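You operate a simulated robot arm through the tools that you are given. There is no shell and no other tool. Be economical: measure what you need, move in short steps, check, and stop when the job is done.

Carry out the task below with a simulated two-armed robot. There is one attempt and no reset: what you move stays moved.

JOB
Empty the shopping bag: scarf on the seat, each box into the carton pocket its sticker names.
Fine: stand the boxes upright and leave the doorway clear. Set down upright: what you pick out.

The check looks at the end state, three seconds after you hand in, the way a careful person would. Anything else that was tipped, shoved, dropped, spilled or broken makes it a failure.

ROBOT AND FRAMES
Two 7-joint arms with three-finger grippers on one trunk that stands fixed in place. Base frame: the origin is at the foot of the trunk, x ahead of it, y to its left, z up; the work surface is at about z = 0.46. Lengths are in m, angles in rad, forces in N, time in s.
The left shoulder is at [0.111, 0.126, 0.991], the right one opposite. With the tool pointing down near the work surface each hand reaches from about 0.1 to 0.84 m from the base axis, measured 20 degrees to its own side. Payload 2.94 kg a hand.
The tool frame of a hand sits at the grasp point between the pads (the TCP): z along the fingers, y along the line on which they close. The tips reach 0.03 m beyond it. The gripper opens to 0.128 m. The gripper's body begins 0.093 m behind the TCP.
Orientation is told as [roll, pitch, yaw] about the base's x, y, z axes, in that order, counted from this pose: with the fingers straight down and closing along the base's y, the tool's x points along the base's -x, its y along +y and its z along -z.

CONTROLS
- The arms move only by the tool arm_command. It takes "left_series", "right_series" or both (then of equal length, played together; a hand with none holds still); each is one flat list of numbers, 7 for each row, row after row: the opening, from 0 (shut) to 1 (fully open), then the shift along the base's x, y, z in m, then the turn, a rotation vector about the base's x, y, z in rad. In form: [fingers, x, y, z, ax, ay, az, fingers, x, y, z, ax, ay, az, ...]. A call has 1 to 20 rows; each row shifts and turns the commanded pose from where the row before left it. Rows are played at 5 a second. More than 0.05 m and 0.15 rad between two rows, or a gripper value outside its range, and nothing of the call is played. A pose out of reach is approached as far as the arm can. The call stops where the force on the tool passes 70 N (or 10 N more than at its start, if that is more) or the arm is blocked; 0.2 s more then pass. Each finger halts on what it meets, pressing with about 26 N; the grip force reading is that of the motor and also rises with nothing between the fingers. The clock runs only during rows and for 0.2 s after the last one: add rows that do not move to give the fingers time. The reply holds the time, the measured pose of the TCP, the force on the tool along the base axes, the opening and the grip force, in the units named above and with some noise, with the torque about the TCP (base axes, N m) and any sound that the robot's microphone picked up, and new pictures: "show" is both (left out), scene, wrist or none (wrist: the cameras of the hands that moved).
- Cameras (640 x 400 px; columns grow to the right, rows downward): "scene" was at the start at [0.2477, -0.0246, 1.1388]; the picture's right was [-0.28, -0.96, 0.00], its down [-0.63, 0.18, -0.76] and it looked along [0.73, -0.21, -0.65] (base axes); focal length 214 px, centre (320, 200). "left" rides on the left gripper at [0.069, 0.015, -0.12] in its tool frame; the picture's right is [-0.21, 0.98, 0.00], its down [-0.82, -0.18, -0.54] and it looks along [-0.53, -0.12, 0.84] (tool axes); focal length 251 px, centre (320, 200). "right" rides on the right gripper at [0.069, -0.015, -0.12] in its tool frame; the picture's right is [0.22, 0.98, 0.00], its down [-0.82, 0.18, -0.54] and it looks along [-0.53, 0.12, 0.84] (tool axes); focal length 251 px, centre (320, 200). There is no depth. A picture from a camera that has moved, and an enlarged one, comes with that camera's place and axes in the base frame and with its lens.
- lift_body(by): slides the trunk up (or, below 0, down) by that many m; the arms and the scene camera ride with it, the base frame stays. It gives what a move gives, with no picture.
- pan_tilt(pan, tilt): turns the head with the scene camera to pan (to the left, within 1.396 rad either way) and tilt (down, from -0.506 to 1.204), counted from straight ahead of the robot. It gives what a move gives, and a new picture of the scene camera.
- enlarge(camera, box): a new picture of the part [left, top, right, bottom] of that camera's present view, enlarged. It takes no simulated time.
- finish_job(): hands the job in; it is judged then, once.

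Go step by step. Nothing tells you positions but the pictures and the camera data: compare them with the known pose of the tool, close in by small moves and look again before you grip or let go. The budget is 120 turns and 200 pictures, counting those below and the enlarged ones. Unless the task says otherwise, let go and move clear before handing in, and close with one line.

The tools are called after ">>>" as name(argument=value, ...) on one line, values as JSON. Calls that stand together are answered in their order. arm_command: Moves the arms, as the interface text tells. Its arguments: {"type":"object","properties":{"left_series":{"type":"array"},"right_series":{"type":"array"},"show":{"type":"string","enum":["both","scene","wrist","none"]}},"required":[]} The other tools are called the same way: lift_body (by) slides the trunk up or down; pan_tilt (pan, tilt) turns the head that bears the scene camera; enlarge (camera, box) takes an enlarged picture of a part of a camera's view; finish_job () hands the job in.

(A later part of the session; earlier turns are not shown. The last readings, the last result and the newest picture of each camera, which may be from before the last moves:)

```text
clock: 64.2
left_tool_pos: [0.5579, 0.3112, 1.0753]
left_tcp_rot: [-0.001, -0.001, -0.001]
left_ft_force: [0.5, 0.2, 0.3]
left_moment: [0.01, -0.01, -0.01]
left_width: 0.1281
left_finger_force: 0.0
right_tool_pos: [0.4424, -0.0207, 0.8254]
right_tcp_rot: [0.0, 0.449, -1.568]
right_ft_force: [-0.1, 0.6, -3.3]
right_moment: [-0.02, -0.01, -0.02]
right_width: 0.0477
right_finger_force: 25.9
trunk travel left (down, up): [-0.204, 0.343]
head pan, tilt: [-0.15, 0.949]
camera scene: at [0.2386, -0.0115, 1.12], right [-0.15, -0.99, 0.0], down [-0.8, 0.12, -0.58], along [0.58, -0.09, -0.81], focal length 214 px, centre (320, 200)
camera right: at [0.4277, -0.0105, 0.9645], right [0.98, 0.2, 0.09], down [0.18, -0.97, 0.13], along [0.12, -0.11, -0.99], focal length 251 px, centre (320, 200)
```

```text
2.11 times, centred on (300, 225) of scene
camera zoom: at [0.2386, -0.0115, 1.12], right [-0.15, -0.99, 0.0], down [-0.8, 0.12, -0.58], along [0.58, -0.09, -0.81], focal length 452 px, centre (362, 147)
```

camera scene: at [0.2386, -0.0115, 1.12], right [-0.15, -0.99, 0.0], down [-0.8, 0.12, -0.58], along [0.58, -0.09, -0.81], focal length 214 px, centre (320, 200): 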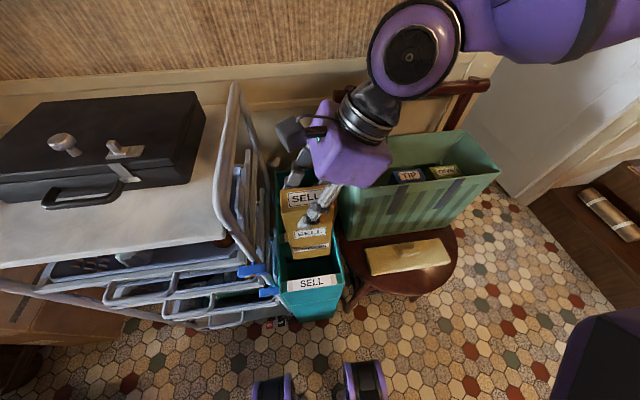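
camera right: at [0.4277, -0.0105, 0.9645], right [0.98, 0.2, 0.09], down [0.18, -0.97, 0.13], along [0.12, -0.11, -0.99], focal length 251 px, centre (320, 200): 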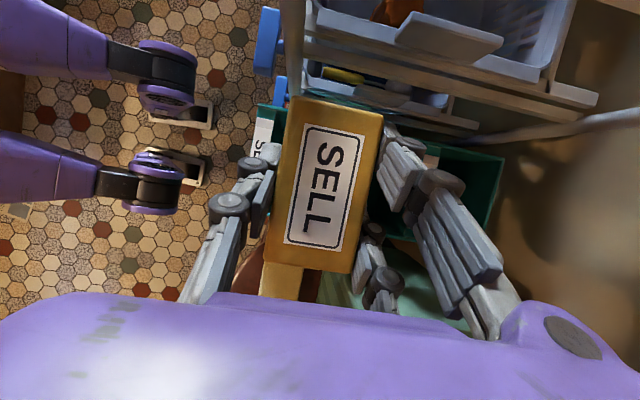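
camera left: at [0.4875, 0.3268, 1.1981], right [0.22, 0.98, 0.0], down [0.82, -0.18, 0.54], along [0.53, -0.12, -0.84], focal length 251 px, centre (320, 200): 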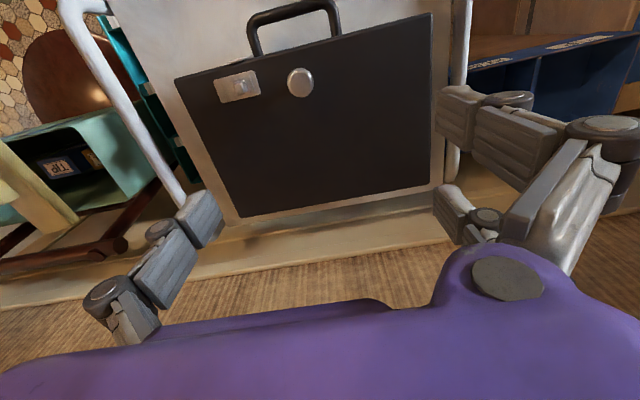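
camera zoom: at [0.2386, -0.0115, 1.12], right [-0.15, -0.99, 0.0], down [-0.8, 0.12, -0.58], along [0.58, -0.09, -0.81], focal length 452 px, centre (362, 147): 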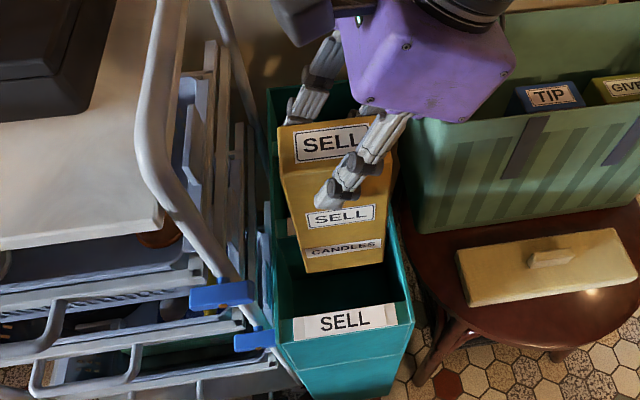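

The box is inside the pocket outline on all sides. I lower it further into the SELL pocket.

>>> arm_command(right_series=[0, 0, 0, -0.03, 0, 0, 0, 0, 0, 0, -0.03, 0, 0, 0, 0, 0, 0, -0.03, 0, 0, 0, 0, 0, 0, -0.03, 0, 0, 0, 0, 0, 0, -0.03, 0, 0, 0, 0, 0, 0, -0.015, 0, 0, 0, 0, 0, 0, 0, 0, 0, 0])

>>> enlarge(camera="scene", box=[230, 130, 370, 320])

```text
clock: 65.8
left_tool_pos: [0.5575, 0.31, 1.0777]
left_tcp_rot: [-0.002, 0.001, 0.0]
left_ft_force: [0.8, 0.8, 0.3]
left_moment: [-0.05, -0.02, 0.02]
left_width: 0.1277
left_finger_force: 0.1
right_tool_pos: [0.4482, -0.0259, 0.6641]
right_tcp_rot: [-0.005, 0.45, -1.564]
right_ft_force: [0.0, -0.2, -3.4]
right_moment: [0.01, 0.0, 0.02]
right_width: 0.0472
right_finger_force: 25.6
right hand out of reach, approached as far as the arm can: row 6
trunk travel left (down, up): [-0.204, 0.343]
head pan, tilt: [-0.15, 0.949]
camera scene: at [0.2405, -0.0077, 1.1218], right [-0.1, -1.0, 0.0], down [-0.8, 0.08, -0.6], along [0.6, -0.06, -0.8], focal length 214 px, centre (320, 200)
camera right: at [0.4342, -0.0134, 0.8015], right [0.98, 0.2, 0.09], down [0.19, -0.97, 0.13], along [0.11, -0.11, -0.99], focal length 251 px, centre (320, 200)
```

scene: 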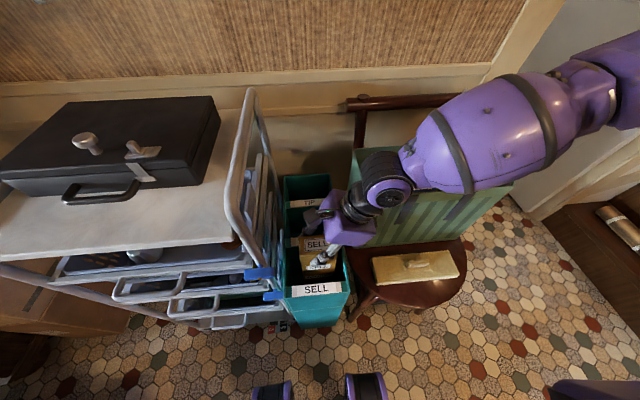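
right: 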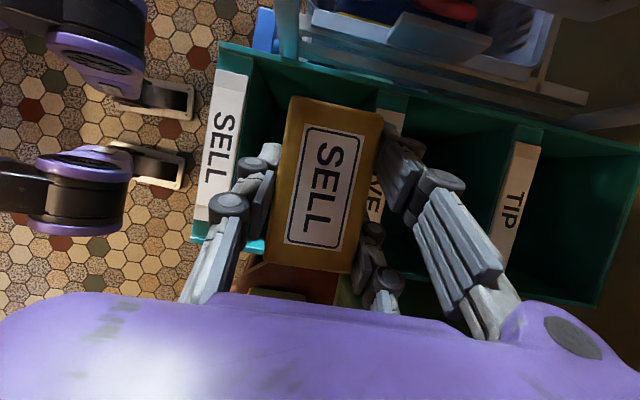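

```text
2.11 times, centred on (300, 225) of scene
camera zoom: at [0.2405, -0.0077, 1.1218], right [-0.1, -1.0, 0.0], down [-0.8, 0.08, -0.6], along [0.6, -0.06, -0.8], focal length 452 px, centre (362, 147)
```

zoom: 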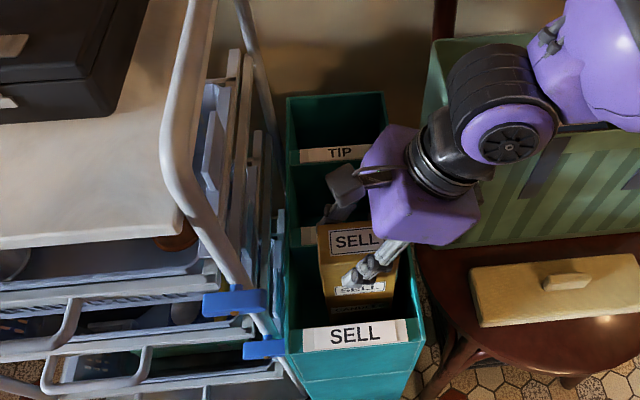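

The arm is at its limit just short of the floor. I lower the trunk in small steps instead, which carries the hand straight down.

>>> lift_body(by=-0.012)

```text
clock: 66.4
left_tool_pos: [0.5572, 0.3109, 1.0664]
left_tcp_rot: [-0.001, 0.0, 0.0]
left_ft_force: [0.0, 0.4, -0.2]
left_moment: [0.03, -0.04, -0.02]
left_width: 0.1279
left_finger_force: 0.1
right_tool_pos: [0.4487, -0.0246, 0.6491]
right_tcp_rot: [-0.011, 0.451, -1.567]
right_ft_force: [0.3, 0.1, -2.7]
right_moment: [-0.01, -0.04, -0.04]
right_width: 0.0475
right_finger_force: 25.8
trunk travel left (down, up): [-0.192, 0.355]
head pan, tilt: [-0.15, 0.949]
```

>>> lift_body(by=-0.006)

```text
clock: 67.0
left_tool_pos: [0.5559, 0.3103, 1.0591]
left_tcp_rot: [0.001, -0.001, 0.0]
left_ft_force: [-0.7, 0.4, 0.2]
left_moment: [-0.03, 0.03, 0.03]
left_width: 0.1281
left_finger_force: 0.0
right_tool_pos: [0.4496, -0.0243, 0.645]
right_tcp_rot: [-0.01, 0.453, -1.566]
right_ft_force: [-0.8, -0.1, -2.7]
right_moment: [-0.01, -0.03, -0.03]
right_width: 0.0473
right_finger_force: 26.4
trunk travel left (down, up): [-0.186, 0.361]
head pan, tilt: [-0.15, 0.949]
```

No contact yet; I continue in small steps.

>>> lift_body(by=-0.005)

```text
clock: 67.5
left_tool_pos: [0.5582, 0.3103, 1.055]
left_tcp_rot: [0.0, 0.001, 0.0]
left_ft_force: [-0.1, -0.8, -0.3]
left_moment: [0.0, 0.01, 0.0]
left_width: 0.1279
left_finger_force: 0.0
right_tool_pos: [0.4497, -0.0245, 0.6384]
right_tcp_rot: [-0.016, 0.451, -1.564]
right_ft_force: [0.1, 0.1, -2.3]
right_moment: [0.0, -0.05, 0.0]
right_width: 0.0477
right_finger_force: 25.9
trunk travel left (down, up): [-0.181, 0.366]
head pan, tilt: [-0.15, 0.949]
```

>>> lift_body(by=-0.005)

>>> enlarge(camera="right", box=[190, 30, 450, 300])

```text
clock: 68.1
left_tool_pos: [0.5573, 0.3105, 1.0473]
left_tcp_rot: [0.002, 0.001, 0.001]
left_ft_force: [0.4, 0.2, 0.4]
left_moment: [-0.02, 0.01, -0.05]
left_width: 0.1281
left_finger_force: 0.1
right_tool_pos: [0.4492, -0.0253, 0.6327]
right_tcp_rot: [-0.018, 0.45, -1.565]
right_ft_force: [-5.5, 0.7, -4.6]
right_moment: [0.11, 0.3, -0.08]
right_width: 0.0475
right_finger_force: 26.0
trunk travel left (down, up): [-0.176, 0.371]
head pan, tilt: [-0.15, 0.949]
```

```text
1.48 times, centred on (320, 165) of right
camera zoom: at [0.4368, -0.0155, 0.7707], right [0.98, 0.21, 0.08], down [0.2, -0.97, 0.13], along [0.1, -0.11, -0.99], focal length 372 px, centre (320, 252)
```

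zoom: 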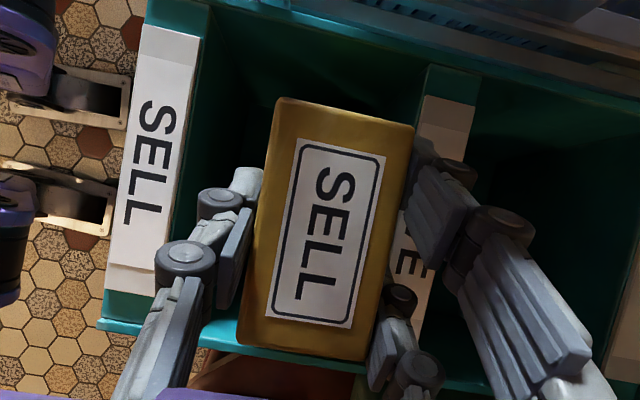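

The rear finger touches the GIVE divider (slight −x force). I shift the hand 1 cm toward the robot before lowering further.

>>> arm_command(right_series=[0, -0.005, 0, 0.003, 0, 0, 0, 0, -0.006, 0, 0, 0, 0, 0, 0, 0, 0, 0, 0, 0, 0], show="wrist")

```text
clock: 68.9
left_tool_pos: [0.5588, 0.3104, 1.0504]
left_tcp_rot: [0.0, 0.002, -0.001]
left_ft_force: [0.5, -0.2, 0.2]
left_moment: [0.01, 0.01, 0.03]
left_width: 0.1282
left_finger_force: 0.1
right_tool_pos: [0.4407, -0.0249, 0.6367]
right_tcp_rot: [-0.014, 0.45, -1.565]
right_ft_force: [-0.9, 0.4, -3.7]
right_moment: [0.02, -0.02, -0.02]
right_width: 0.0474
right_finger_force: 25.7
trunk travel left (down, up): [-0.176, 0.371]
head pan, tilt: [-0.15, 0.949]
camera right: at [0.4275, -0.0157, 0.7745], right [0.98, 0.21, 0.08], down [0.19, -0.97, 0.13], along [0.1, -0.11, -0.99], focal length 251 px, centre (320, 200)
```

right: 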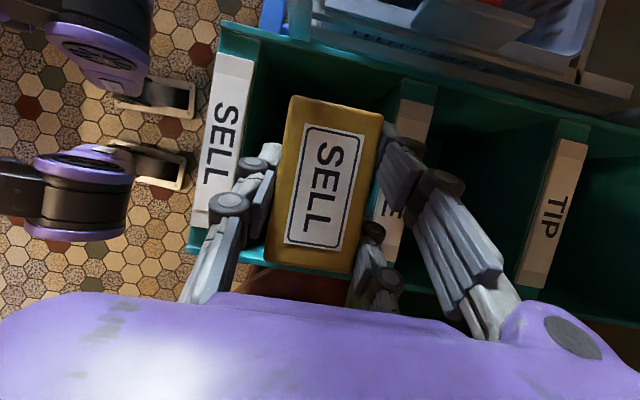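

Free again. I lower by small arm steps until contact.

>>> arm_command(right_series=[0, 0, 0, -0.004, 0, 0, 0, 0, 0, 0, -0.004, 0, 0, 0, 0, 0, 0, 0, 0, 0, 0], show="none")

```text
clock: 69.7
left_tool_pos: [0.558, 0.3108, 1.0496]
left_tcp_rot: [0.001, -0.001, 0.0]
left_ft_force: [0.5, -0.4, -0.1]
left_moment: [-0.03, 0.01, 0.01]
left_width: 0.128
left_finger_force: 0.1
right_tool_pos: [0.4394, -0.0256, 0.6286]
right_tcp_rot: [-0.016, 0.451, -1.565]
right_ft_force: [-0.6, 0.8, -2.7]
right_moment: [-0.04, 0.03, 0.01]
right_width: 0.0475
right_finger_force: 26.2
trunk travel left (down, up): [-0.176, 0.371]
head pan, tilt: [-0.15, 0.949]
```

>>> arm_command(right_series=[0, 0, 0, -0.004, 0, 0, 0, 0, 0, 0, -0.004, 0, 0, 0, 0, 0, 0, 0, 0, 0, 0], show="scene")

>>> enlarge(camera="scene", box=[240, 160, 370, 330])

```text
clock: 70.5
left_tool_pos: [0.5566, 0.3107, 1.0505]
left_tcp_rot: [0.001, -0.002, 0.0]
left_ft_force: [1.0, -0.4, 0.3]
left_moment: [0.02, -0.01, 0.0]
left_width: 0.1281
left_finger_force: 0.1
right_tool_pos: [0.4388, -0.0236, 0.6229]
right_tcp_rot: [-0.011, 0.455, -1.562]
right_ft_force: [-3.8, 0.4, 23.2]
right_moment: [0.46, 0.1, 0.11]
right_width: 0.0475
right_finger_force: 26.2
trunk travel left (down, up): [-0.176, 0.371]
head pan, tilt: [-0.15, 0.949]
camera scene: at [0.2476, -0.0115, 1.0885], right [-0.15, -0.99, 0.0], down [-0.8, 0.12, -0.58], along [0.58, -0.09, -0.81], focal length 214 px, centre (320, 200)
```

scene: 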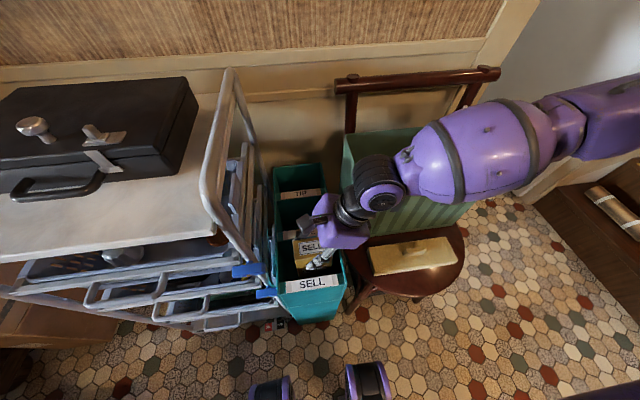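

```text
2.35 times, centred on (305, 245) of scene
camera zoom: at [0.2476, -0.0115, 1.0885], right [-0.15, -0.99, 0.0], down [-0.8, 0.12, -0.58], along [0.58, -0.09, -0.81], focal length 505 px, centre (355, 94)
```

zoom: 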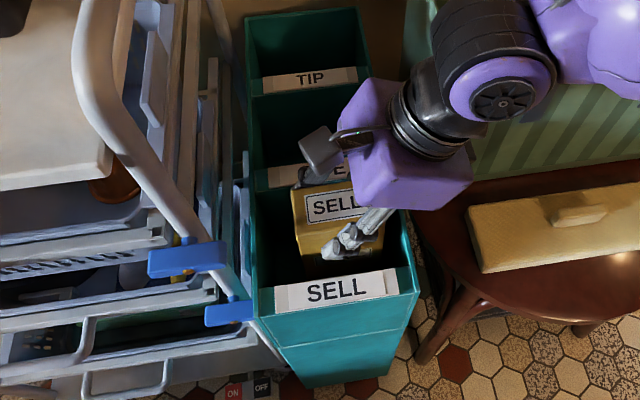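

Floor contact at z 0.623. I release with a small opening and rise straight up.

>>> arm_command(right_series=[0, 0, 0, 0.002, 0, 0, 0, 0.4, 0, 0, 0, 0, 0, 0, 0.48, 0, 0, 0, 0, 0, 0, 0.48, 0, 0, 0, 0, 0, 0, 0.48, 0, 0, 0.01, 0, 0, 0, 0.48, 0, 0, 0.02, 0, 0, 0, 0.48, 0, 0, 0.03, 0, 0, 0, 0.48, 0, 0, 0.04, 0, 0, 0, 0.48, 0, 0, 0.04, 0, 0, 0, 0.48, 0, 0, 0.04, 0, 0, 0])

```text
clock: 72.7
left_tool_pos: [0.5561, 0.3105, 1.0495]
left_tcp_rot: [0.0, -0.003, 0.0]
left_ft_force: [-0.5, 0.0, 0.5]
left_moment: [-0.01, -0.05, 0.0]
left_width: 0.1281
left_finger_force: 0.1
right_tool_pos: [0.4384, -0.0284, 0.8046]
right_tcp_rot: [-0.017, 0.45, -1.569]
right_ft_force: [-0.5, -0.2, -0.4]
right_moment: [-0.02, -0.01, -0.01]
right_width: 0.0616
right_finger_force: 0.0
trunk travel left (down, up): [-0.176, 0.371]
head pan, tilt: [-0.15, 0.949]
camera scene: at [0.2451, -0.0594, 1.1235], right [-0.65, -0.76, 0.0], down [-0.38, 0.33, -0.87], along [0.66, -0.56, -0.5], focal length 214 px, centre (320, 200)
camera right: at [0.426, -0.0181, 0.9431], right [0.98, 0.2, 0.08], down [0.19, -0.97, 0.13], along [0.1, -0.11, -0.99], focal length 251 px, centre (320, 200)
```

scene: 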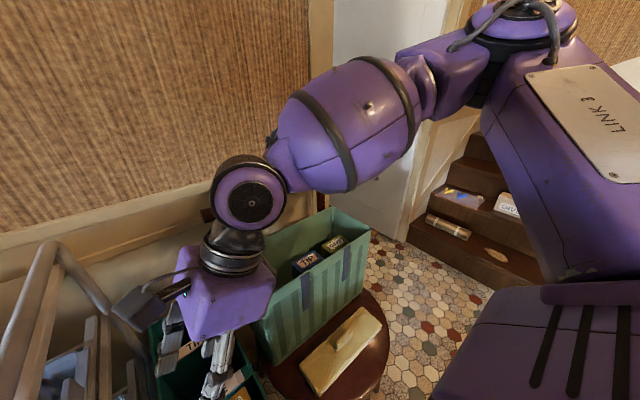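
right: 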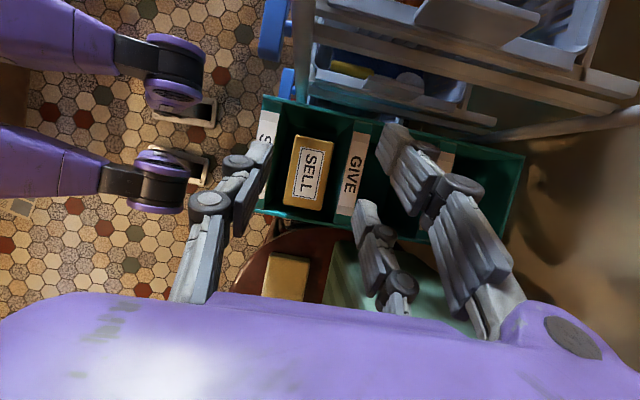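

SELL stands in its pocket. Next TIP: I rise, go back over the bag and come down above it.

>>> arm_command(right_series=[0.66, 0, 0, 0.04, 0, 0, 0, 0.66, 0, 0, 0.04, 0, 0, 0, 0.66, 0, 0, 0.04, 0, 0, 0, 0.66, 0, 0, 0.03, 0, 0, 0, 0.66, 0.021, -0.038, 0, 0, 0, 0, 0.66, 0.021, -0.038, 0, 0, 0, 0, 0.66, 0.021, -0.038, 0, 0, 0, 0, 0.66, 0.021, -0.038, 0, 0, 0, 0, 0.66, 0.021, -0.038, 0, 0, 0, 0, 0.66, 0.021, -0.038, 0, 0, 0, 0, 0.66, 0.021, -0.038, 0, 0, 0, 0, 0.66, 0.02, -0.037, 0, 0, 0, 0, 0.66, 0, 0, -0.05, 0, 0, 0, 0.66, 0, 0, -0.05, 0, 0, 0, 0.66, 0, 0, -0.05, 0, 0, 0, 0.66, 0, 0, -0.05, 0, 0, 0, 0.66, 0, 0, 0, 0, 0, 0])

```text
clock: 76.3
left_tool_pos: [0.5573, 0.3101, 1.0496]
left_tcp_rot: [-0.002, 0.0, -0.001]
left_ft_force: [-0.4, 0.2, 0.1]
left_moment: [0.03, -0.02, 0.03]
left_width: 0.128
left_finger_force: 0.0
right_tool_pos: [0.6065, -0.3283, 0.7524]
right_tcp_rot: [-0.014, 0.452, -1.563]
right_ft_force: [0.2, -0.5, 0.6]
right_moment: [-0.05, -0.01, -0.01]
right_width: 0.0845
right_finger_force: 0.1
trunk travel left (down, up): [-0.176, 0.371]
head pan, tilt: [-0.15, 0.949]
camera scene: at [0.2488, -0.0113, 1.0882], right [-0.15, -0.99, 0.0], down [-0.8, 0.12, -0.58], along [0.58, -0.09, -0.81], focal length 214 px, centre (320, 200)
camera right: at [0.593, -0.3188, 0.89], right [0.98, 0.21, 0.08], down [0.19, -0.97, 0.13], along [0.1, -0.11, -0.99], focal length 251 px, centre (320, 200)
```

scene: 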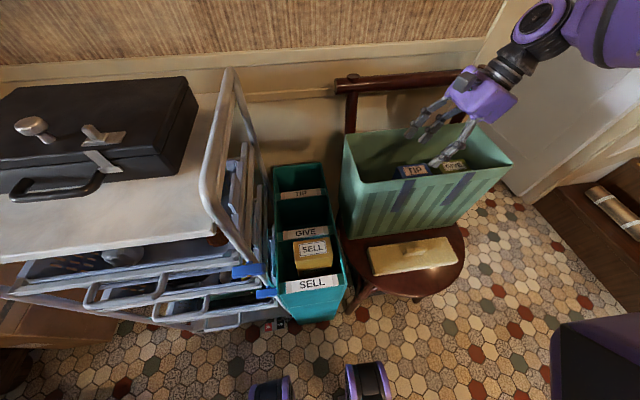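
right: 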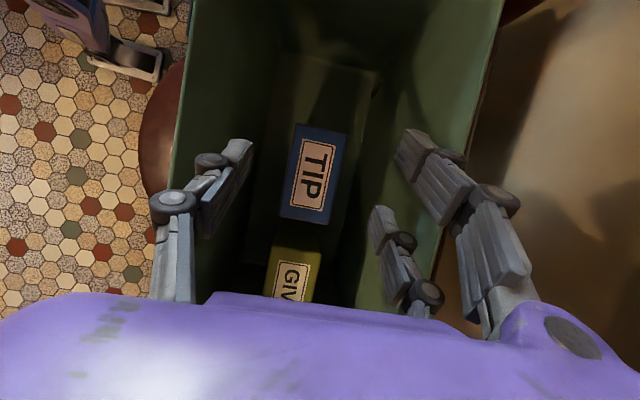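

TIP is centred under the hand. I lower and grip it.

>>> arm_command(right_series=[0.66, -0.001, 0.001, -0.04, 0, 0, 0, 0.66, 0, 0, -0.04, 0, 0, 0, 0.66, 0, 0, -0.02, 0, 0, 0, 0.4, 0, 0, 0, 0, 0, 0, 0.1, 0, 0, 0, 0, 0, 0, 0, 0, 0, 0, 0, 0, 0], show="wrist")

```text
clock: 77.7
left_tool_pos: [0.5574, 0.311, 1.0485]
left_tcp_rot: [0.0, 0.001, -0.001]
left_ft_force: [0.2, 0.7, 0.3]
left_moment: [-0.02, 0.01, 0.01]
left_width: 0.1283
left_finger_force: 0.0
right_tool_pos: [0.606, -0.3268, 0.6534]
right_tcp_rot: [-0.014, 0.452, -1.565]
right_ft_force: [-1.2, 0.1, 0.4]
right_moment: [0.07, -0.1, -0.01]
right_width: 0.0476
right_finger_force: 26.3
trunk travel left (down, up): [-0.176, 0.371]
head pan, tilt: [-0.15, 0.949]
camera right: at [0.593, -0.3172, 0.7907], right [0.98, 0.21, 0.08], down [0.19, -0.97, 0.13], along [0.1, -0.11, -0.99], focal length 251 px, centre (320, 200)
```

right: 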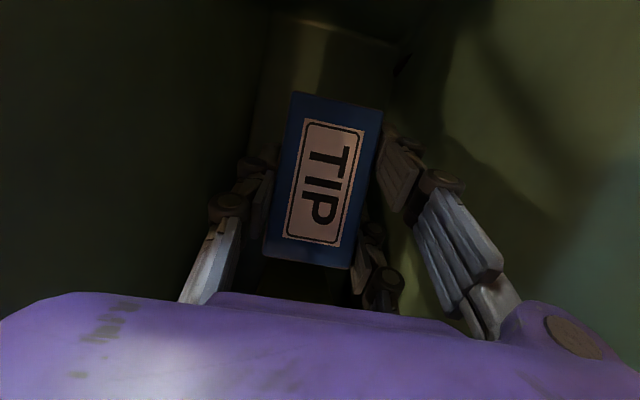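

Gripped. I lift it out and carry it left, at x≈0.60 to stay clear of the rail.

>>> arm_command(right_series=[0, 0, 0, 0.02, 0, 0, 0, 0, 0, 0, 0.04, 0, 0, 0, 0, 0, 0, 0.04, 0, 0, 0, 0, 0, 0, 0.05, 0, 0, 0, 0, 0, 0, 0.05, 0, 0, 0, 0, 0, 0, 0.05, 0, 0, 0, 0, 0, 0, 0.05, 0, 0, 0, 0, 0, 0, 0.015, 0, 0, 0, 0, 0, 0.04, 0, 0, 0, 0, 0, 0, 0.04, 0, 0, 0, 0, 0, 0, 0.04, 0, 0, 0, 0, 0, 0, 0.04, 0, 0, 0, 0, 0, 0, 0.04, 0, 0, 0, 0, 0, 0, 0.04, 0, 0, 0, 0, 0, 0, 0.04, 0, 0, 0, 0, 0, 0, 0.022, 0, 0, 0, -0.1, 0, 0, 0, 0, 0, 0, -0.15, 0, 0, 0, 0, 0, 0, -0.15, 0, 0, 0, 0, 0, 0, 0])

```text
clock: 81.7
left_tool_pos: [0.5577, 0.3105, 1.0485]
left_tcp_rot: [0.0, -0.001, -0.002]
left_ft_force: [-0.3, 0.1, 0.0]
left_moment: [0.01, -0.01, 0.0]
left_width: 0.128
left_finger_force: 0.0
right_tool_pos: [0.6053, -0.0249, 0.9669]
right_tcp_rot: [-0.016, 0.451, -1.966]
right_ft_force: [0.4, 1.0, -2.0]
right_moment: [-0.04, 0.02, 0.01]
right_width: 0.0474
right_finger_force: 25.3
trunk travel left (down, up): [-0.176, 0.371]
head pan, tilt: [-0.15, 0.949]
camera scene: at [0.2494, -0.0115, 1.088], right [-0.15, -0.99, 0.0], down [-0.8, 0.12, -0.58], along [0.58, -0.09, -0.81], focal length 214 px, centre (320, 200)
camera right: at [0.5975, -0.011, 1.1049], right [0.98, -0.19, 0.08], down [-0.2, -0.97, 0.13], along [0.05, -0.14, -0.99], focal length 251 px, centre (320, 200)
```

scene: 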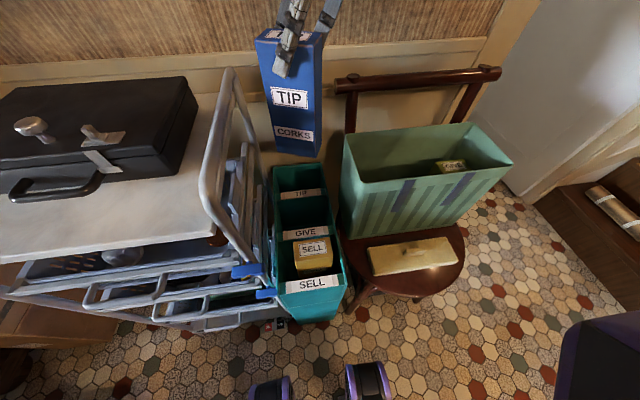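
right: 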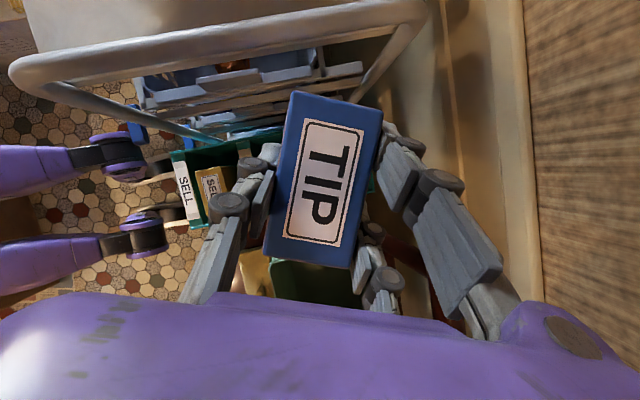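

Held upright with the slight turn. I move it forward over the TIP pocket and lower partway.

>>> arm_command(right_series=[0, 0.04, 0, 0, 0, 0, 0, 0, 0.039, 0.002, 0, 0, 0, 0, 0, 0, 0, -0.04, 0, 0, 0, 0, 0, 0, -0.04, 0, 0, 0, 0, 0, 0, -0.04, 0, 0, 0, 0, 0, 0, -0.02, 0, 0, 0, 0, 0, 0, 0, 0, 0, 0])

>>> enlarge(camera="scene", box=[230, 60, 380, 240])

```text
clock: 83.3
left_tool_pos: [0.5577, 0.3109, 1.0507]
left_tcp_rot: [-0.001, 0.0, 0.0]
left_ft_force: [-0.6, 0.1, -0.1]
left_moment: [0.03, 0.01, 0.02]
left_width: 0.1278
left_finger_force: 0.2
right_tool_pos: [0.6351, -0.0262, 0.8269]
right_tcp_rot: [-0.016, 0.452, -1.965]
right_ft_force: [-0.6, 0.3, -2.3]
right_moment: [0.01, -0.01, -0.01]
right_width: 0.0473
right_finger_force: 25.7
right hand out of reach, approached as far as the arm can: row 1, 2
trunk travel left (down, up): [-0.176, 0.371]
head pan, tilt: [-0.15, 0.949]
camera scene: at [0.2492, -0.0115, 1.0881], right [-0.15, -0.99, 0.0], down [-0.8, 0.12, -0.58], along [0.58, -0.09, -0.81], focal length 214 px, centre (320, 200)
camera right: at [0.6275, -0.0118, 0.9645], right [0.98, -0.19, 0.08], down [-0.2, -0.97, 0.13], along [0.05, -0.14, -0.99], focal length 251 px, centre (320, 200)
```

scene: 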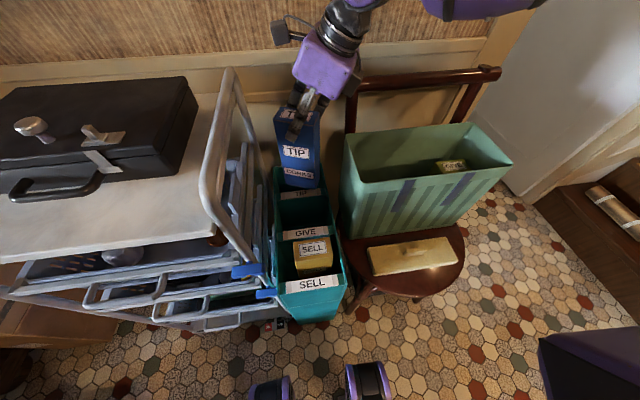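
right: 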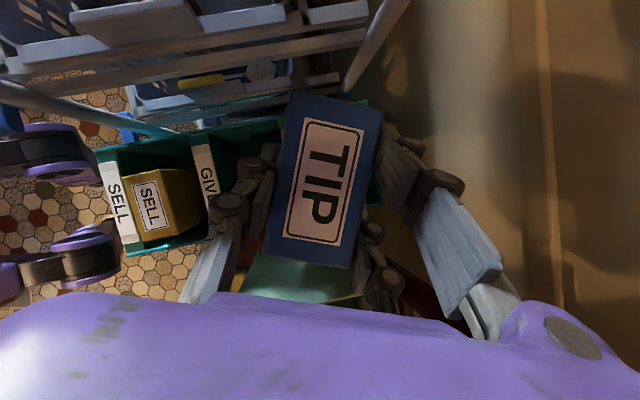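

```text
2.22 times, centred on (305, 150) of scene
camera zoom: at [0.2492, -0.0115, 1.0881], right [-0.15, -0.99, 0.0], down [-0.8, 0.12, -0.58], along [0.58, -0.09, -0.81], focal length 477 px, centre (353, 311)
```

zoom: 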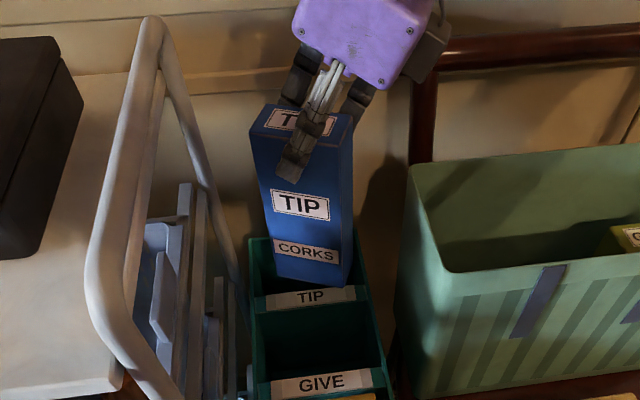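

It stopped at x 0.635 at the higher level; at this height I try the remaining forward shift.

>>> arm_command(right_series=[0, 0.02, 0, 0, 0, 0, 0, 0, 0.02, 0, 0, 0, 0, 0, 0, 0.008, 0, 0, 0, 0, 0, 0, 0, 0, 0, 0, 0, 0], show="none")

```text
clock: 84.3
left_tool_pos: [0.5569, 0.3106, 1.0492]
left_tcp_rot: [0.0, 0.0, 0.001]
left_ft_force: [0.1, 0.0, -0.5]
left_moment: [0.01, -0.01, 0.03]
left_width: 0.1282
left_finger_force: 0.0
right_tool_pos: [0.6562, -0.0296, 0.828]
right_tcp_rot: [-0.014, 0.452, -1.968]
right_ft_force: [-0.6, 0.2, -1.6]
right_moment: [-0.06, -0.03, -0.01]
right_width: 0.0476
right_finger_force: 26.2
right hand out of reach, approached as far as the arm can: row 1, 2, 3
trunk travel left (down, up): [-0.176, 0.371]
head pan, tilt: [-0.15, 0.949]
```

The arm is limited at x≈0.656 here, and being lower relative to the shoulder seems to help. I raise the trunk 0.1 m, go down by the same amount, and retry with slightly less turn.

>>> lift_body(by=0.1)

>>> arm_command(right_series=[0, 0, 0, -0.03, 0, 0, 0.05, 0, 0, 0, -0.03, 0, 0, 0.05, 0, 0, 0, -0.04, 0, 0, 0, 0, 0.015, 0, 0, 0, 0, 0, 0, 0.015, 0, 0, 0, 0, 0, 0, 0, 0, 0, 0, 0, 0], show="none")

```text
clock: 85.6
left_tool_pos: [0.5585, 0.3105, 1.1495]
left_tcp_rot: [0.002, 0.001, 0.001]
left_ft_force: [0.0, -0.3, 0.3]
left_moment: [-0.05, 0.02, 0.01]
left_width: 0.1278
left_finger_force: 0.1
right_tool_pos: [0.6443, -0.0307, 0.9805]
right_tcp_rot: [0.078, 0.486, -1.923]
right_ft_force: [0.0, -0.5, -1.4]
right_moment: [-0.01, 0.04, 0.02]
right_width: 0.0475
right_finger_force: 25.8
trunk travel left (down, up): [-0.276, 0.271]
head pan, tilt: [-0.15, 0.949]
```

```text
clock: 87.0
left_tool_pos: [0.5576, 0.3102, 1.1496]
left_tcp_rot: [0.001, 0.001, -0.001]
left_ft_force: [-0.1, -0.1, 0.2]
left_moment: [-0.01, 0.02, -0.01]
left_width: 0.128
left_finger_force: 0.1
right_tool_pos: [0.6492, -0.0474, 0.8933]
right_tcp_rot: [0.08, 0.486, -1.823]
right_ft_force: [-0.5, 0.4, -1.6]
right_moment: [-0.04, 0.04, -0.01]
right_width: 0.0476
right_finger_force: 26.2
right hand out of reach, approached as far as the arm can: row 2, 3, 4, 5
trunk travel left (down, up): [-0.276, 0.271]
head pan, tilt: [-0.15, 0.949]
```

Raising the trunk made it worse, so the opposite should help. I back off, straighten the small tilt it caused, then lower the trunk well down.

>>> arm_command(right_series=[0, -0.03, -0.01, 0.01, 0, 0, 0, 0, -0.03, -0.02, 0.02, -0.0085, 0.0388, -0.0048, 0, 0, -0.02, 0.02, -0.0085, 0.0388, -0.0048, 0, 0, -0.02, 0.03, 0, 0, 0, 0, 0, -0.02, 0.03, 0, 0, 0, 0, 0, 0, 0.03, 0, 0, 0, 0, 0, 0, 0.03, 0, 0, 0, 0, 0, 0, 0, 0, 0, 0], show="scene")

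```text
clock: 88.8
left_tool_pos: [0.5591, 0.3105, 1.1488]
left_tcp_rot: [-0.001, -0.001, -0.002]
left_ft_force: [0.0, 0.3, -0.6]
left_moment: [0.0, 0.03, 0.0]
left_width: 0.1281
left_finger_force: 0.0
right_tool_pos: [0.5901, -0.1375, 1.062]
right_tcp_rot: [0.002, 0.448, -1.87]
right_ft_force: [0.6, 0.1, -1.7]
right_moment: [-0.05, 0.03, 0.01]
right_width: 0.0473
right_finger_force: 25.9
trunk travel left (down, up): [-0.276, 0.271]
head pan, tilt: [-0.15, 0.949]
camera scene: at [0.2079, -0.062, 1.224], right [-0.69, -0.72, 0.0], down [-0.41, 0.4, -0.82], along [0.59, -0.57, -0.57], focal length 214 px, centre (320, 200)
```

scene: 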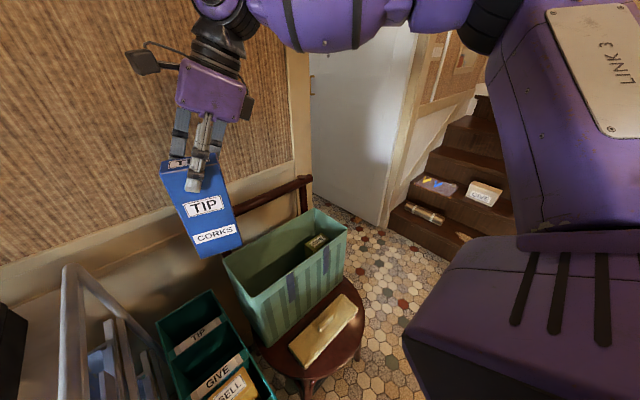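

Orientation is right again. I step the trunk down while raising the hand relative to it.

>>> lift_body(by=-0.1)

>>> arm_command(right_series=[0, 0, 0, 0.05, 0, 0, 0, 0, 0, 0, 0.05, 0, 0, 0, 0, 0, 0, 0.04, 0, 0, 0, 0, 0, 0, 0, 0, 0, 0], show="none")

>>> lift_body(by=-0.14)

```text
clock: 90.1
left_tool_pos: [0.5566, 0.3107, 1.0495]
left_tcp_rot: [0.0, -0.001, 0.0]
left_ft_force: [0.4, 0.1, -0.3]
left_moment: [-0.02, -0.01, -0.01]
left_width: 0.128
left_finger_force: 0.1
right_tool_pos: [0.5899, -0.138, 0.9643]
right_tcp_rot: [0.004, 0.448, -1.866]
right_ft_force: [-1.4, -0.3, -0.9]
right_moment: [0.01, -0.01, 0.0]
right_width: 0.0476
right_finger_force: 25.9
trunk travel left (down, up): [-0.176, 0.371]
head pan, tilt: [-0.15, 0.949]
```

```text
clock: 91.1
left_tool_pos: [0.5587, 0.3102, 1.0493]
left_tcp_rot: [0.002, 0.0, 0.0]
left_ft_force: [0.0, -0.8, 0.4]
left_moment: [-0.01, 0.03, -0.05]
left_width: 0.1279
left_finger_force: 0.1
right_tool_pos: [0.5882, -0.1371, 1.1018]
right_tcp_rot: [-0.001, 0.448, -1.869]
right_ft_force: [-0.2, -1.0, -1.5]
right_moment: [-0.02, 0.0, 0.03]
right_width: 0.0475
right_finger_force: 25.5
trunk travel left (down, up): [-0.176, 0.371]
head pan, tilt: [-0.15, 0.949]
```

```text
clock: 92.2
left_tool_pos: [0.5888, 0.3115, 0.9178]
left_tcp_rot: [-0.002, 0.052, 0.005]
left_ft_force: [-8.1, 6.1, 31.5]
left_moment: [0.83, -0.74, 0.6]
left_width: 0.1269
left_finger_force: 25.1
right_tool_pos: [0.592, -0.1393, 0.9976]
right_tcp_rot: [-0.005, 0.444, -1.873]
right_ft_force: [0.6, -0.3, -1.6]
right_moment: [-0.01, 0.09, 0.01]
right_width: 0.0474
right_finger_force: 26.0
trunk travel left (down, up): [-0.077, 0.47]
head pan, tilt: [-0.15, 0.949]
stopped: the force on the tool passed its limit at 96 N (the readings are from after the stop); the commanded pose is now the measured one
```

The left hand came down onto the suitcase — my oversight. I raise the left hand at once and check.

>>> arm_command(left_series=[1, 0, 0, 0.01, 0, 0, 0, 1, 0, 0, 0.03, 0, 0, 0, 1, 0, 0, 0.05, 0, 0, 0, 1, 0, 0, 0.05, 0, 0, 0])

>>> pan_tilt(pan=0.1, tilt=0.8)

```text
clock: 93.2
left_tool_pos: [0.5893, 0.3121, 0.917]
left_tcp_rot: [-0.001, 0.053, 0.005]
left_ft_force: [-3.3, 3.1, 24.5]
left_moment: [0.43, -0.64, 0.16]
left_width: 0.1291
left_finger_force: 0.4
left hand out of reach, approached as far as the arm can: row 1, 2, 3, 4
right_tool_pos: [0.5924, -0.1379, 0.9993]
right_tcp_rot: [-0.005, 0.445, -1.873]
right_ft_force: [-0.9, -0.5, -2.1]
right_moment: [0.01, 0.0, 0.03]
right_width: 0.0476
right_finger_force: 25.9
trunk travel left (down, up): [-0.077, 0.47]
head pan, tilt: [-0.15, 0.949]
camera scene: at [0.2867, -0.012, 0.9737], right [-0.15, -0.99, 0.0], down [-0.8, 0.12, -0.58], along [0.58, -0.09, -0.81], focal length 214 px, centre (320, 200)
camera left: at [0.5262, 0.3263, 1.039], right [0.21, 0.98, -0.01], down [0.85, -0.18, 0.5], along [0.48, -0.11, -0.87], focal length 251 px, centre (320, 200)
```

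scene: 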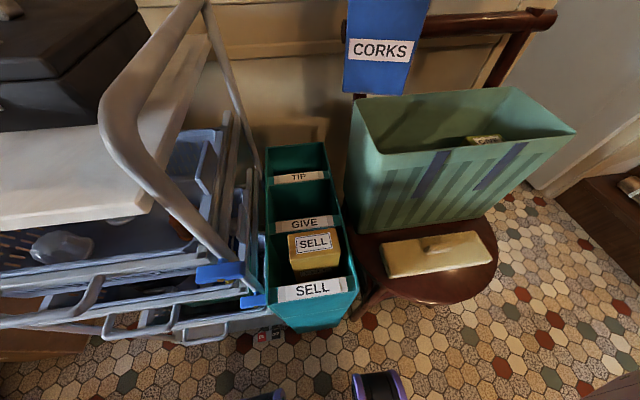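
left: 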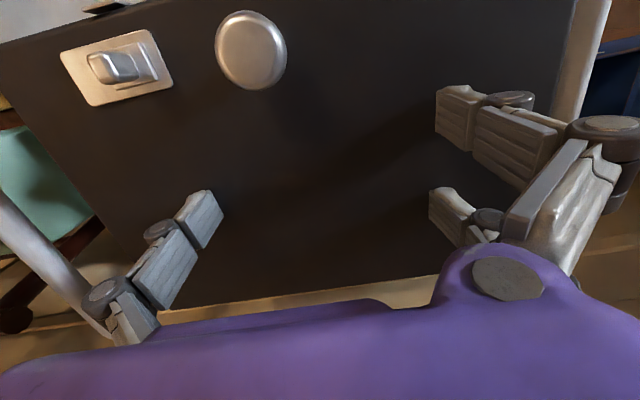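

```text
clock: 94.0
left_tool_pos: [0.5889, 0.3117, 0.9168]
left_tcp_rot: [0.0, 0.055, 0.007]
left_ft_force: [-0.9, 2.6, 24.4]
left_moment: [0.23, -0.61, 0.19]
left_width: 0.1292
left_finger_force: 0.6
right_tool_pos: [0.5929, -0.1384, 0.9995]
right_tcp_rot: [-0.005, 0.445, -1.872]
right_ft_force: [-1.0, 0.3, -2.4]
right_moment: [-0.03, -0.03, -0.01]
right_width: 0.0474
right_finger_force: 25.7
trunk travel left (down, up): [-0.077, 0.47]
head pan, tilt: [0.099, 0.799]
camera scene: at [0.2952, 0.0067, 0.9851], right [0.1, -1.0, 0.0], down [-0.71, -0.07, -0.7], along [0.69, 0.07, -0.72], focal length 214 px, centre (320, 200)
```

scene: 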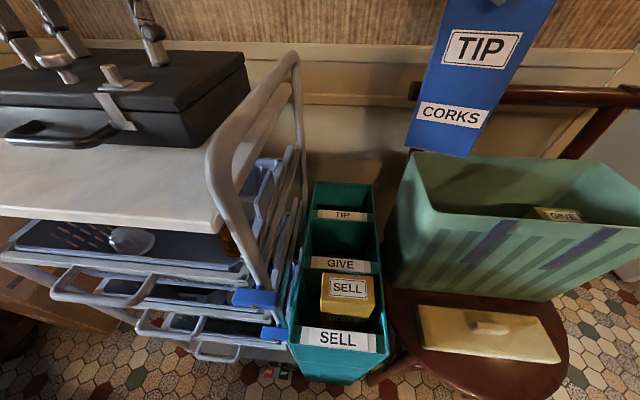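

The suitcase appears unmoved; the fingertips only press down on its top. I raise the trunk a little to free the hand.

>>> lift_body(by=0.06)

>>> enlarge(camera="left", box=[0, 0, 640, 400])

```text
clock: 95.0
left_tool_pos: [0.5914, 0.3116, 0.9723]
left_tcp_rot: [0.0, 0.059, 0.007]
left_ft_force: [0.1, -0.4, -0.5]
left_moment: [-0.01, 0.01, 0.0]
left_width: 0.1282
left_finger_force: 0.1
right_tool_pos: [0.5957, -0.1383, 1.0576]
right_tcp_rot: [-0.009, 0.443, -1.874]
right_ft_force: [1.1, 0.0, -2.7]
right_moment: [0.02, 0.02, 0.0]
right_width: 0.0475
right_finger_force: 26.0
trunk travel left (down, up): [-0.137, 0.41]
head pan, tilt: [0.099, 0.799]
```

```text
1.00 times, centred on (320, 200) of left (not enlarged: the box is as wide or as high as the picture)
camera zoom: at [0.5294, 0.3273, 1.0959], right [0.21, 0.98, -0.01], down [0.85, -0.18, 0.49], along [0.48, -0.11, -0.87], focal length 251 px, centre (320, 200)
```

zoom: 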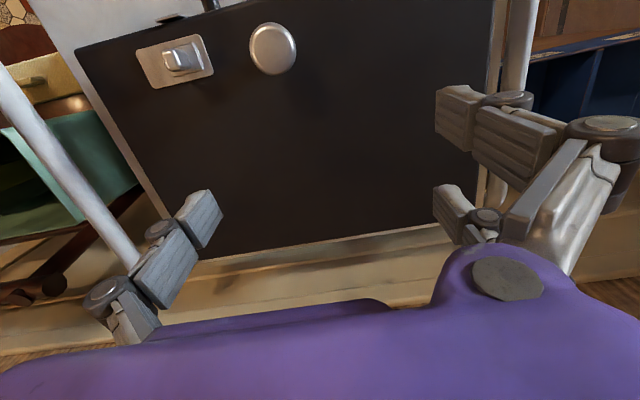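

Contact released and the suitcase sits as before. I bring the left hand back toward the robot, off the suitcase.

>>> arm_command(left_series=[1, -0.02, 0, 0.02, 0, -0.03, 0, 1, -0.04, 0, 0.02, 0, -0.028, 0, 1, -0.04, 0, 0.02, 0, 0, 0, 1, -0.04, 0.02, 0.02, 0, 0, 0, 1, -0.04, 0.02, 0, 0, 0, 0, 1, -0.04, 0.02, 0, 0, 0, 0, 1, -0.04, 0.02, 0, 0, 0, 0, 1, 0, 0, 0, 0, 0, 0])

```text
clock: 96.8
left_tool_pos: [0.3771, 0.3274, 0.9396]
left_tcp_rot: [-0.002, 0.003, 0.006]
left_ft_force: [-0.1, 0.3, -0.5]
left_moment: [-0.01, 0.0, 0.0]
left_width: 0.1279
left_finger_force: 0.1
left hand out of reach, approached as far as the arm can: row 2, 3, 4, 5, 6
right_tool_pos: [0.5952, -0.1375, 1.0573]
right_tcp_rot: [-0.005, 0.442, -1.874]
right_ft_force: [0.0, -0.1, -1.7]
right_moment: [0.01, 0.04, -0.01]
right_width: 0.0473
right_finger_force: 26.2
trunk travel left (down, up): [-0.137, 0.41]
head pan, tilt: [0.099, 0.799]
camera scene: at [0.2741, 0.0074, 1.0531], right [0.1, -0.99, 0.0], down [-0.71, -0.07, -0.7], along [0.69, 0.07, -0.72], focal length 214 px, centre (320, 200)
camera left: at [0.3076, 0.3418, 1.0588], right [0.21, 0.98, 0.0], down [0.82, -0.18, 0.54], along [0.53, -0.11, -0.84], focal length 251 px, centre (320, 200)
```

scene: 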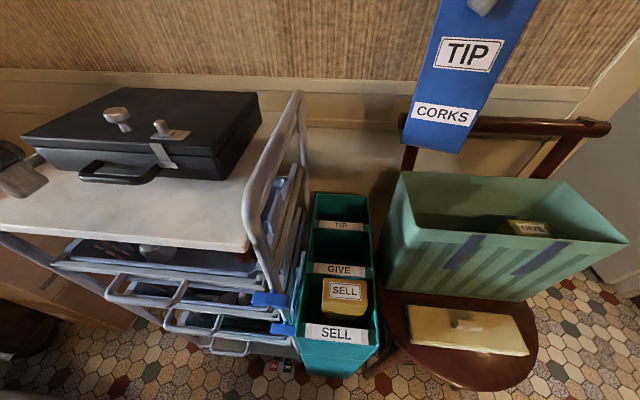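
left: 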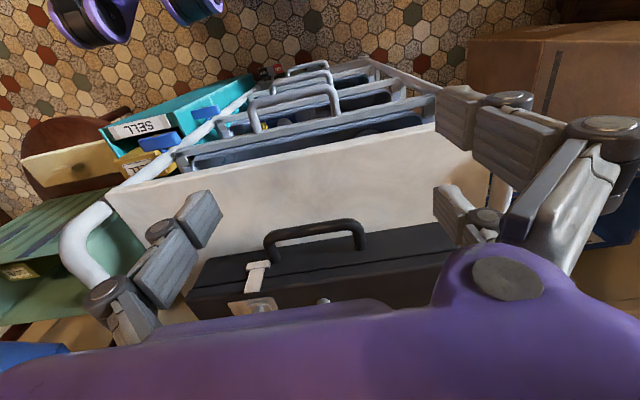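

The suitcase is untouched. I pull the left hand a bit further back, then lower the trunk 0.1 m.

>>> arm_command(left_series=[1, -0.03, 0, 0, 0, 0, 0, 1, -0.03, 0, 0, 0, 0, 0, 1, -0.02, 0, 0, 0, 0, 0], show="none")

>>> lift_body(by=-0.08)

```text
clock: 97.6
left_tool_pos: [0.2965, 0.3244, 0.9402]
left_tcp_rot: [0.0, -0.001, 0.004]
left_ft_force: [0.6, -1.2, 0.0]
left_moment: [-0.01, -0.02, 0.01]
left_width: 0.128
left_finger_force: 0.0
right_tool_pos: [0.5933, -0.1375, 1.0593]
right_tcp_rot: [-0.008, 0.445, -1.873]
right_ft_force: [-0.2, -0.2, -2.7]
right_moment: [0.01, 0.02, -0.03]
right_width: 0.0477
right_finger_force: 26.5
trunk travel left (down, up): [-0.137, 0.41]
head pan, tilt: [0.099, 0.799]
```

```text
clock: 98.8
left_tool_pos: [0.2953, 0.3273, 0.8602]
left_tcp_rot: [-0.001, -0.001, 0.005]
left_ft_force: [0.2, 0.1, -0.2]
left_moment: [-0.01, 0.0, 0.0]
left_width: 0.128
left_finger_force: 0.0
right_tool_pos: [0.5929, -0.1381, 0.9788]
right_tcp_rot: [-0.005, 0.444, -1.872]
right_ft_force: [0.5, -0.3, -2.3]
right_moment: [0.0, 0.02, -0.01]
right_width: 0.0477
right_finger_force: 26.0
trunk travel left (down, up): [-0.057, 0.49]
head pan, tilt: [0.099, 0.799]
```

Now I test the reach again: left to y −0.022, then forward to x 0.684.

>>> arm_command(right_series=[0, 0, 0.03, 0, 0, 0, 0, 0, 0, 0.03, 0, 0, 0, 0, 0, 0, 0.03, 0, 0, 0, 0, 0, 0, 0.024, 0, 0, 0, 0, 0, 0.02, 0, 0, 0, 0, 0, 0, 0.02, 0, 0, 0, 0, 0, 0, 0.02, 0, 0, 0, 0, 0, 0, 0.02, 0, 0, 0, 0, 0, 0, 0.01, 0, 0, 0, 0, 0, 0, 0, 0, 0, 0, 0, 0])

```text
clock: 101.0
left_tool_pos: [0.2956, 0.3259, 0.8603]
left_tcp_rot: [-0.002, 0.001, 0.006]
left_ft_force: [0.4, 0.0, -0.2]
left_moment: [0.02, -0.01, 0.01]
left_width: 0.1279
left_finger_force: 0.1
right_tool_pos: [0.6066, -0.0328, 0.9809]
right_tcp_rot: [-0.005, 0.445, -1.872]
right_ft_force: [0.3, 1.3, -1.2]
right_moment: [-0.03, 0.01, 0.01]
right_width: 0.0478
right_finger_force: 26.5
right hand out of reach, approached as far as the arm can: row 5, 6, 7, 8, 9
trunk travel left (down, up): [-0.057, 0.49]
head pan, tilt: [0.099, 0.799]
camera scene: at [0.3034, 0.0074, 0.9642], right [0.1, -1.0, 0.0], down [-0.71, -0.07, -0.7], along [0.69, 0.07, -0.72], focal length 214 px, centre (320, 200)
camera right: at [0.5971, -0.018, 1.1189], right [0.99, -0.1, 0.09], down [-0.11, -0.98, 0.13], along [0.07, -0.14, -0.99], focal length 251 px, centre (320, 200)
```

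scene: 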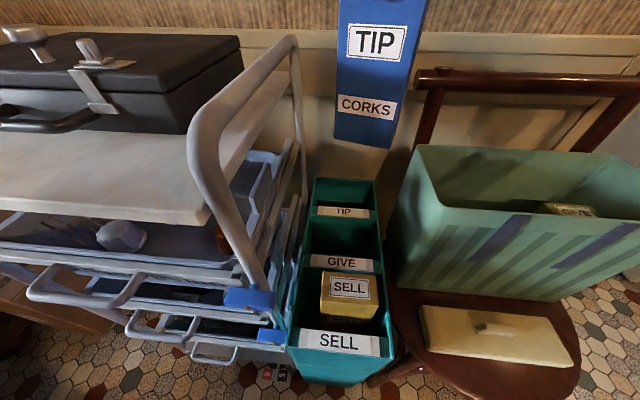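
right: 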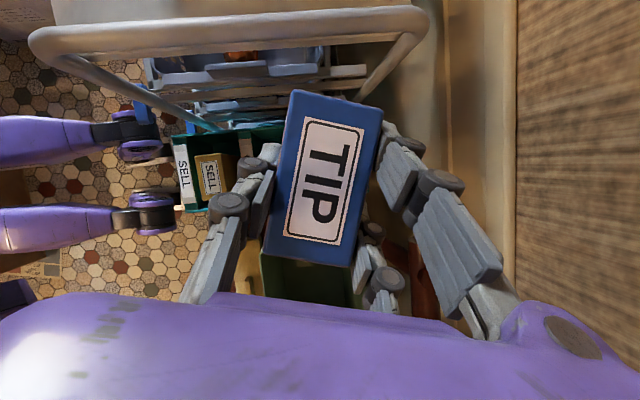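

The limit persists; more hand lean with a bit more turn should reach the TIP pocket. I'll set TIP back in the bag and regrip with more lean: first trunk back up and hand back over the bag.

>>> lift_body(by=0.119)

>>> arm_command(right_series=[0, 0, -0.04, -0.02, 0, 0, 0.1, 0, 0, -0.04, -0.02, 0, 0, 0.1, 0, 0, -0.04, -0.02, 0, 0, 0.1, 0, 0, -0.04, -0.02, 0, 0, 0, 0, 0, -0.04, -0.02, 0, 0, 0, 0, 0, -0.04, -0.02, 0, 0, 0, 0, 0, -0.04, 0, 0, 0, 0, 0, 0, -0.014, 0, 0, 0, 0, 0, 0, 0, 0, 0, 0, 0])

```text
clock: 102.5
left_tool_pos: [0.2967, 0.325, 0.9793]
left_tcp_rot: [-0.003, 0.0, 0.005]
left_ft_force: [-0.8, -0.5, -0.6]
left_moment: [-0.01, 0.04, 0.01]
left_width: 0.128
left_finger_force: 0.1
right_tool_pos: [0.5539, -0.0336, 1.1555]
right_tcp_rot: [0.104, 0.471, -1.823]
right_ft_force: [-1.1, -0.8, -3.1]
right_moment: [-0.03, 0.05, 0.0]
right_width: 0.0477
right_finger_force: 26.3
trunk travel left (down, up): [-0.176, 0.371]
head pan, tilt: [0.099, 0.799]
```

```text
clock: 104.5
left_tool_pos: [0.295, 0.3263, 0.9782]
left_tcp_rot: [-0.001, 0.0, 0.005]
left_ft_force: [-0.3, -0.4, -0.6]
left_moment: [-0.01, -0.01, 0.0]
left_width: 0.1282
left_finger_force: 0.0
right_tool_pos: [0.5524, -0.3261, 1.0353]
right_tcp_rot: [0.105, 0.473, -1.523]
right_ft_force: [-0.4, 0.8, -3.0]
right_moment: [0.03, -0.01, 0.04]
right_width: 0.0473
right_finger_force: 26.1
trunk travel left (down, up): [-0.176, 0.371]
head pan, tilt: [0.099, 0.799]
camera scene: at [0.2577, 0.0073, 1.0993], right [0.1, -1.0, 0.0], down [-0.71, -0.07, -0.7], along [0.69, 0.07, -0.72], focal length 214 px, centre (320, 200)
camera right: at [0.5247, -0.3204, 1.1721], right [0.96, 0.19, 0.19], down [0.17, -0.98, 0.12], along [0.21, -0.08, -0.97], focal length 251 px, centre (320, 200)
```

scene: 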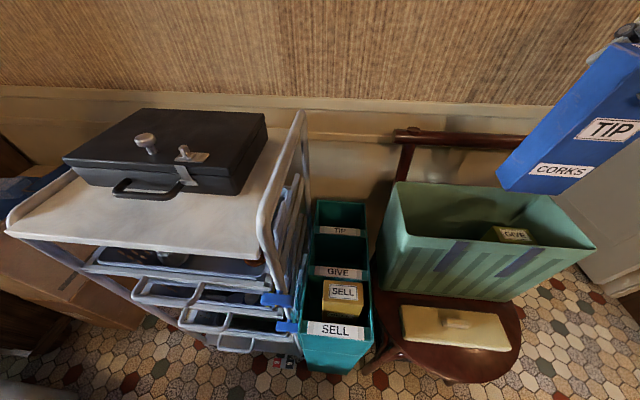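
right: 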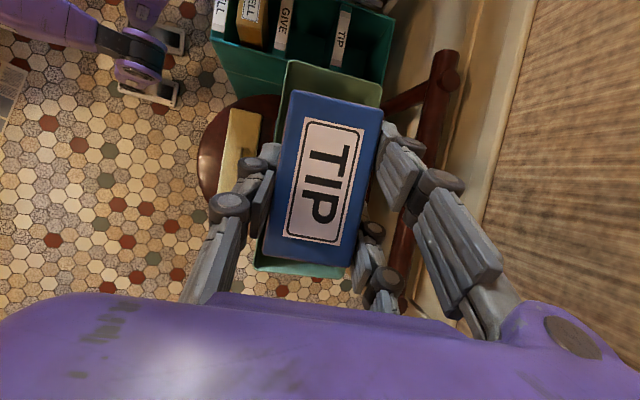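

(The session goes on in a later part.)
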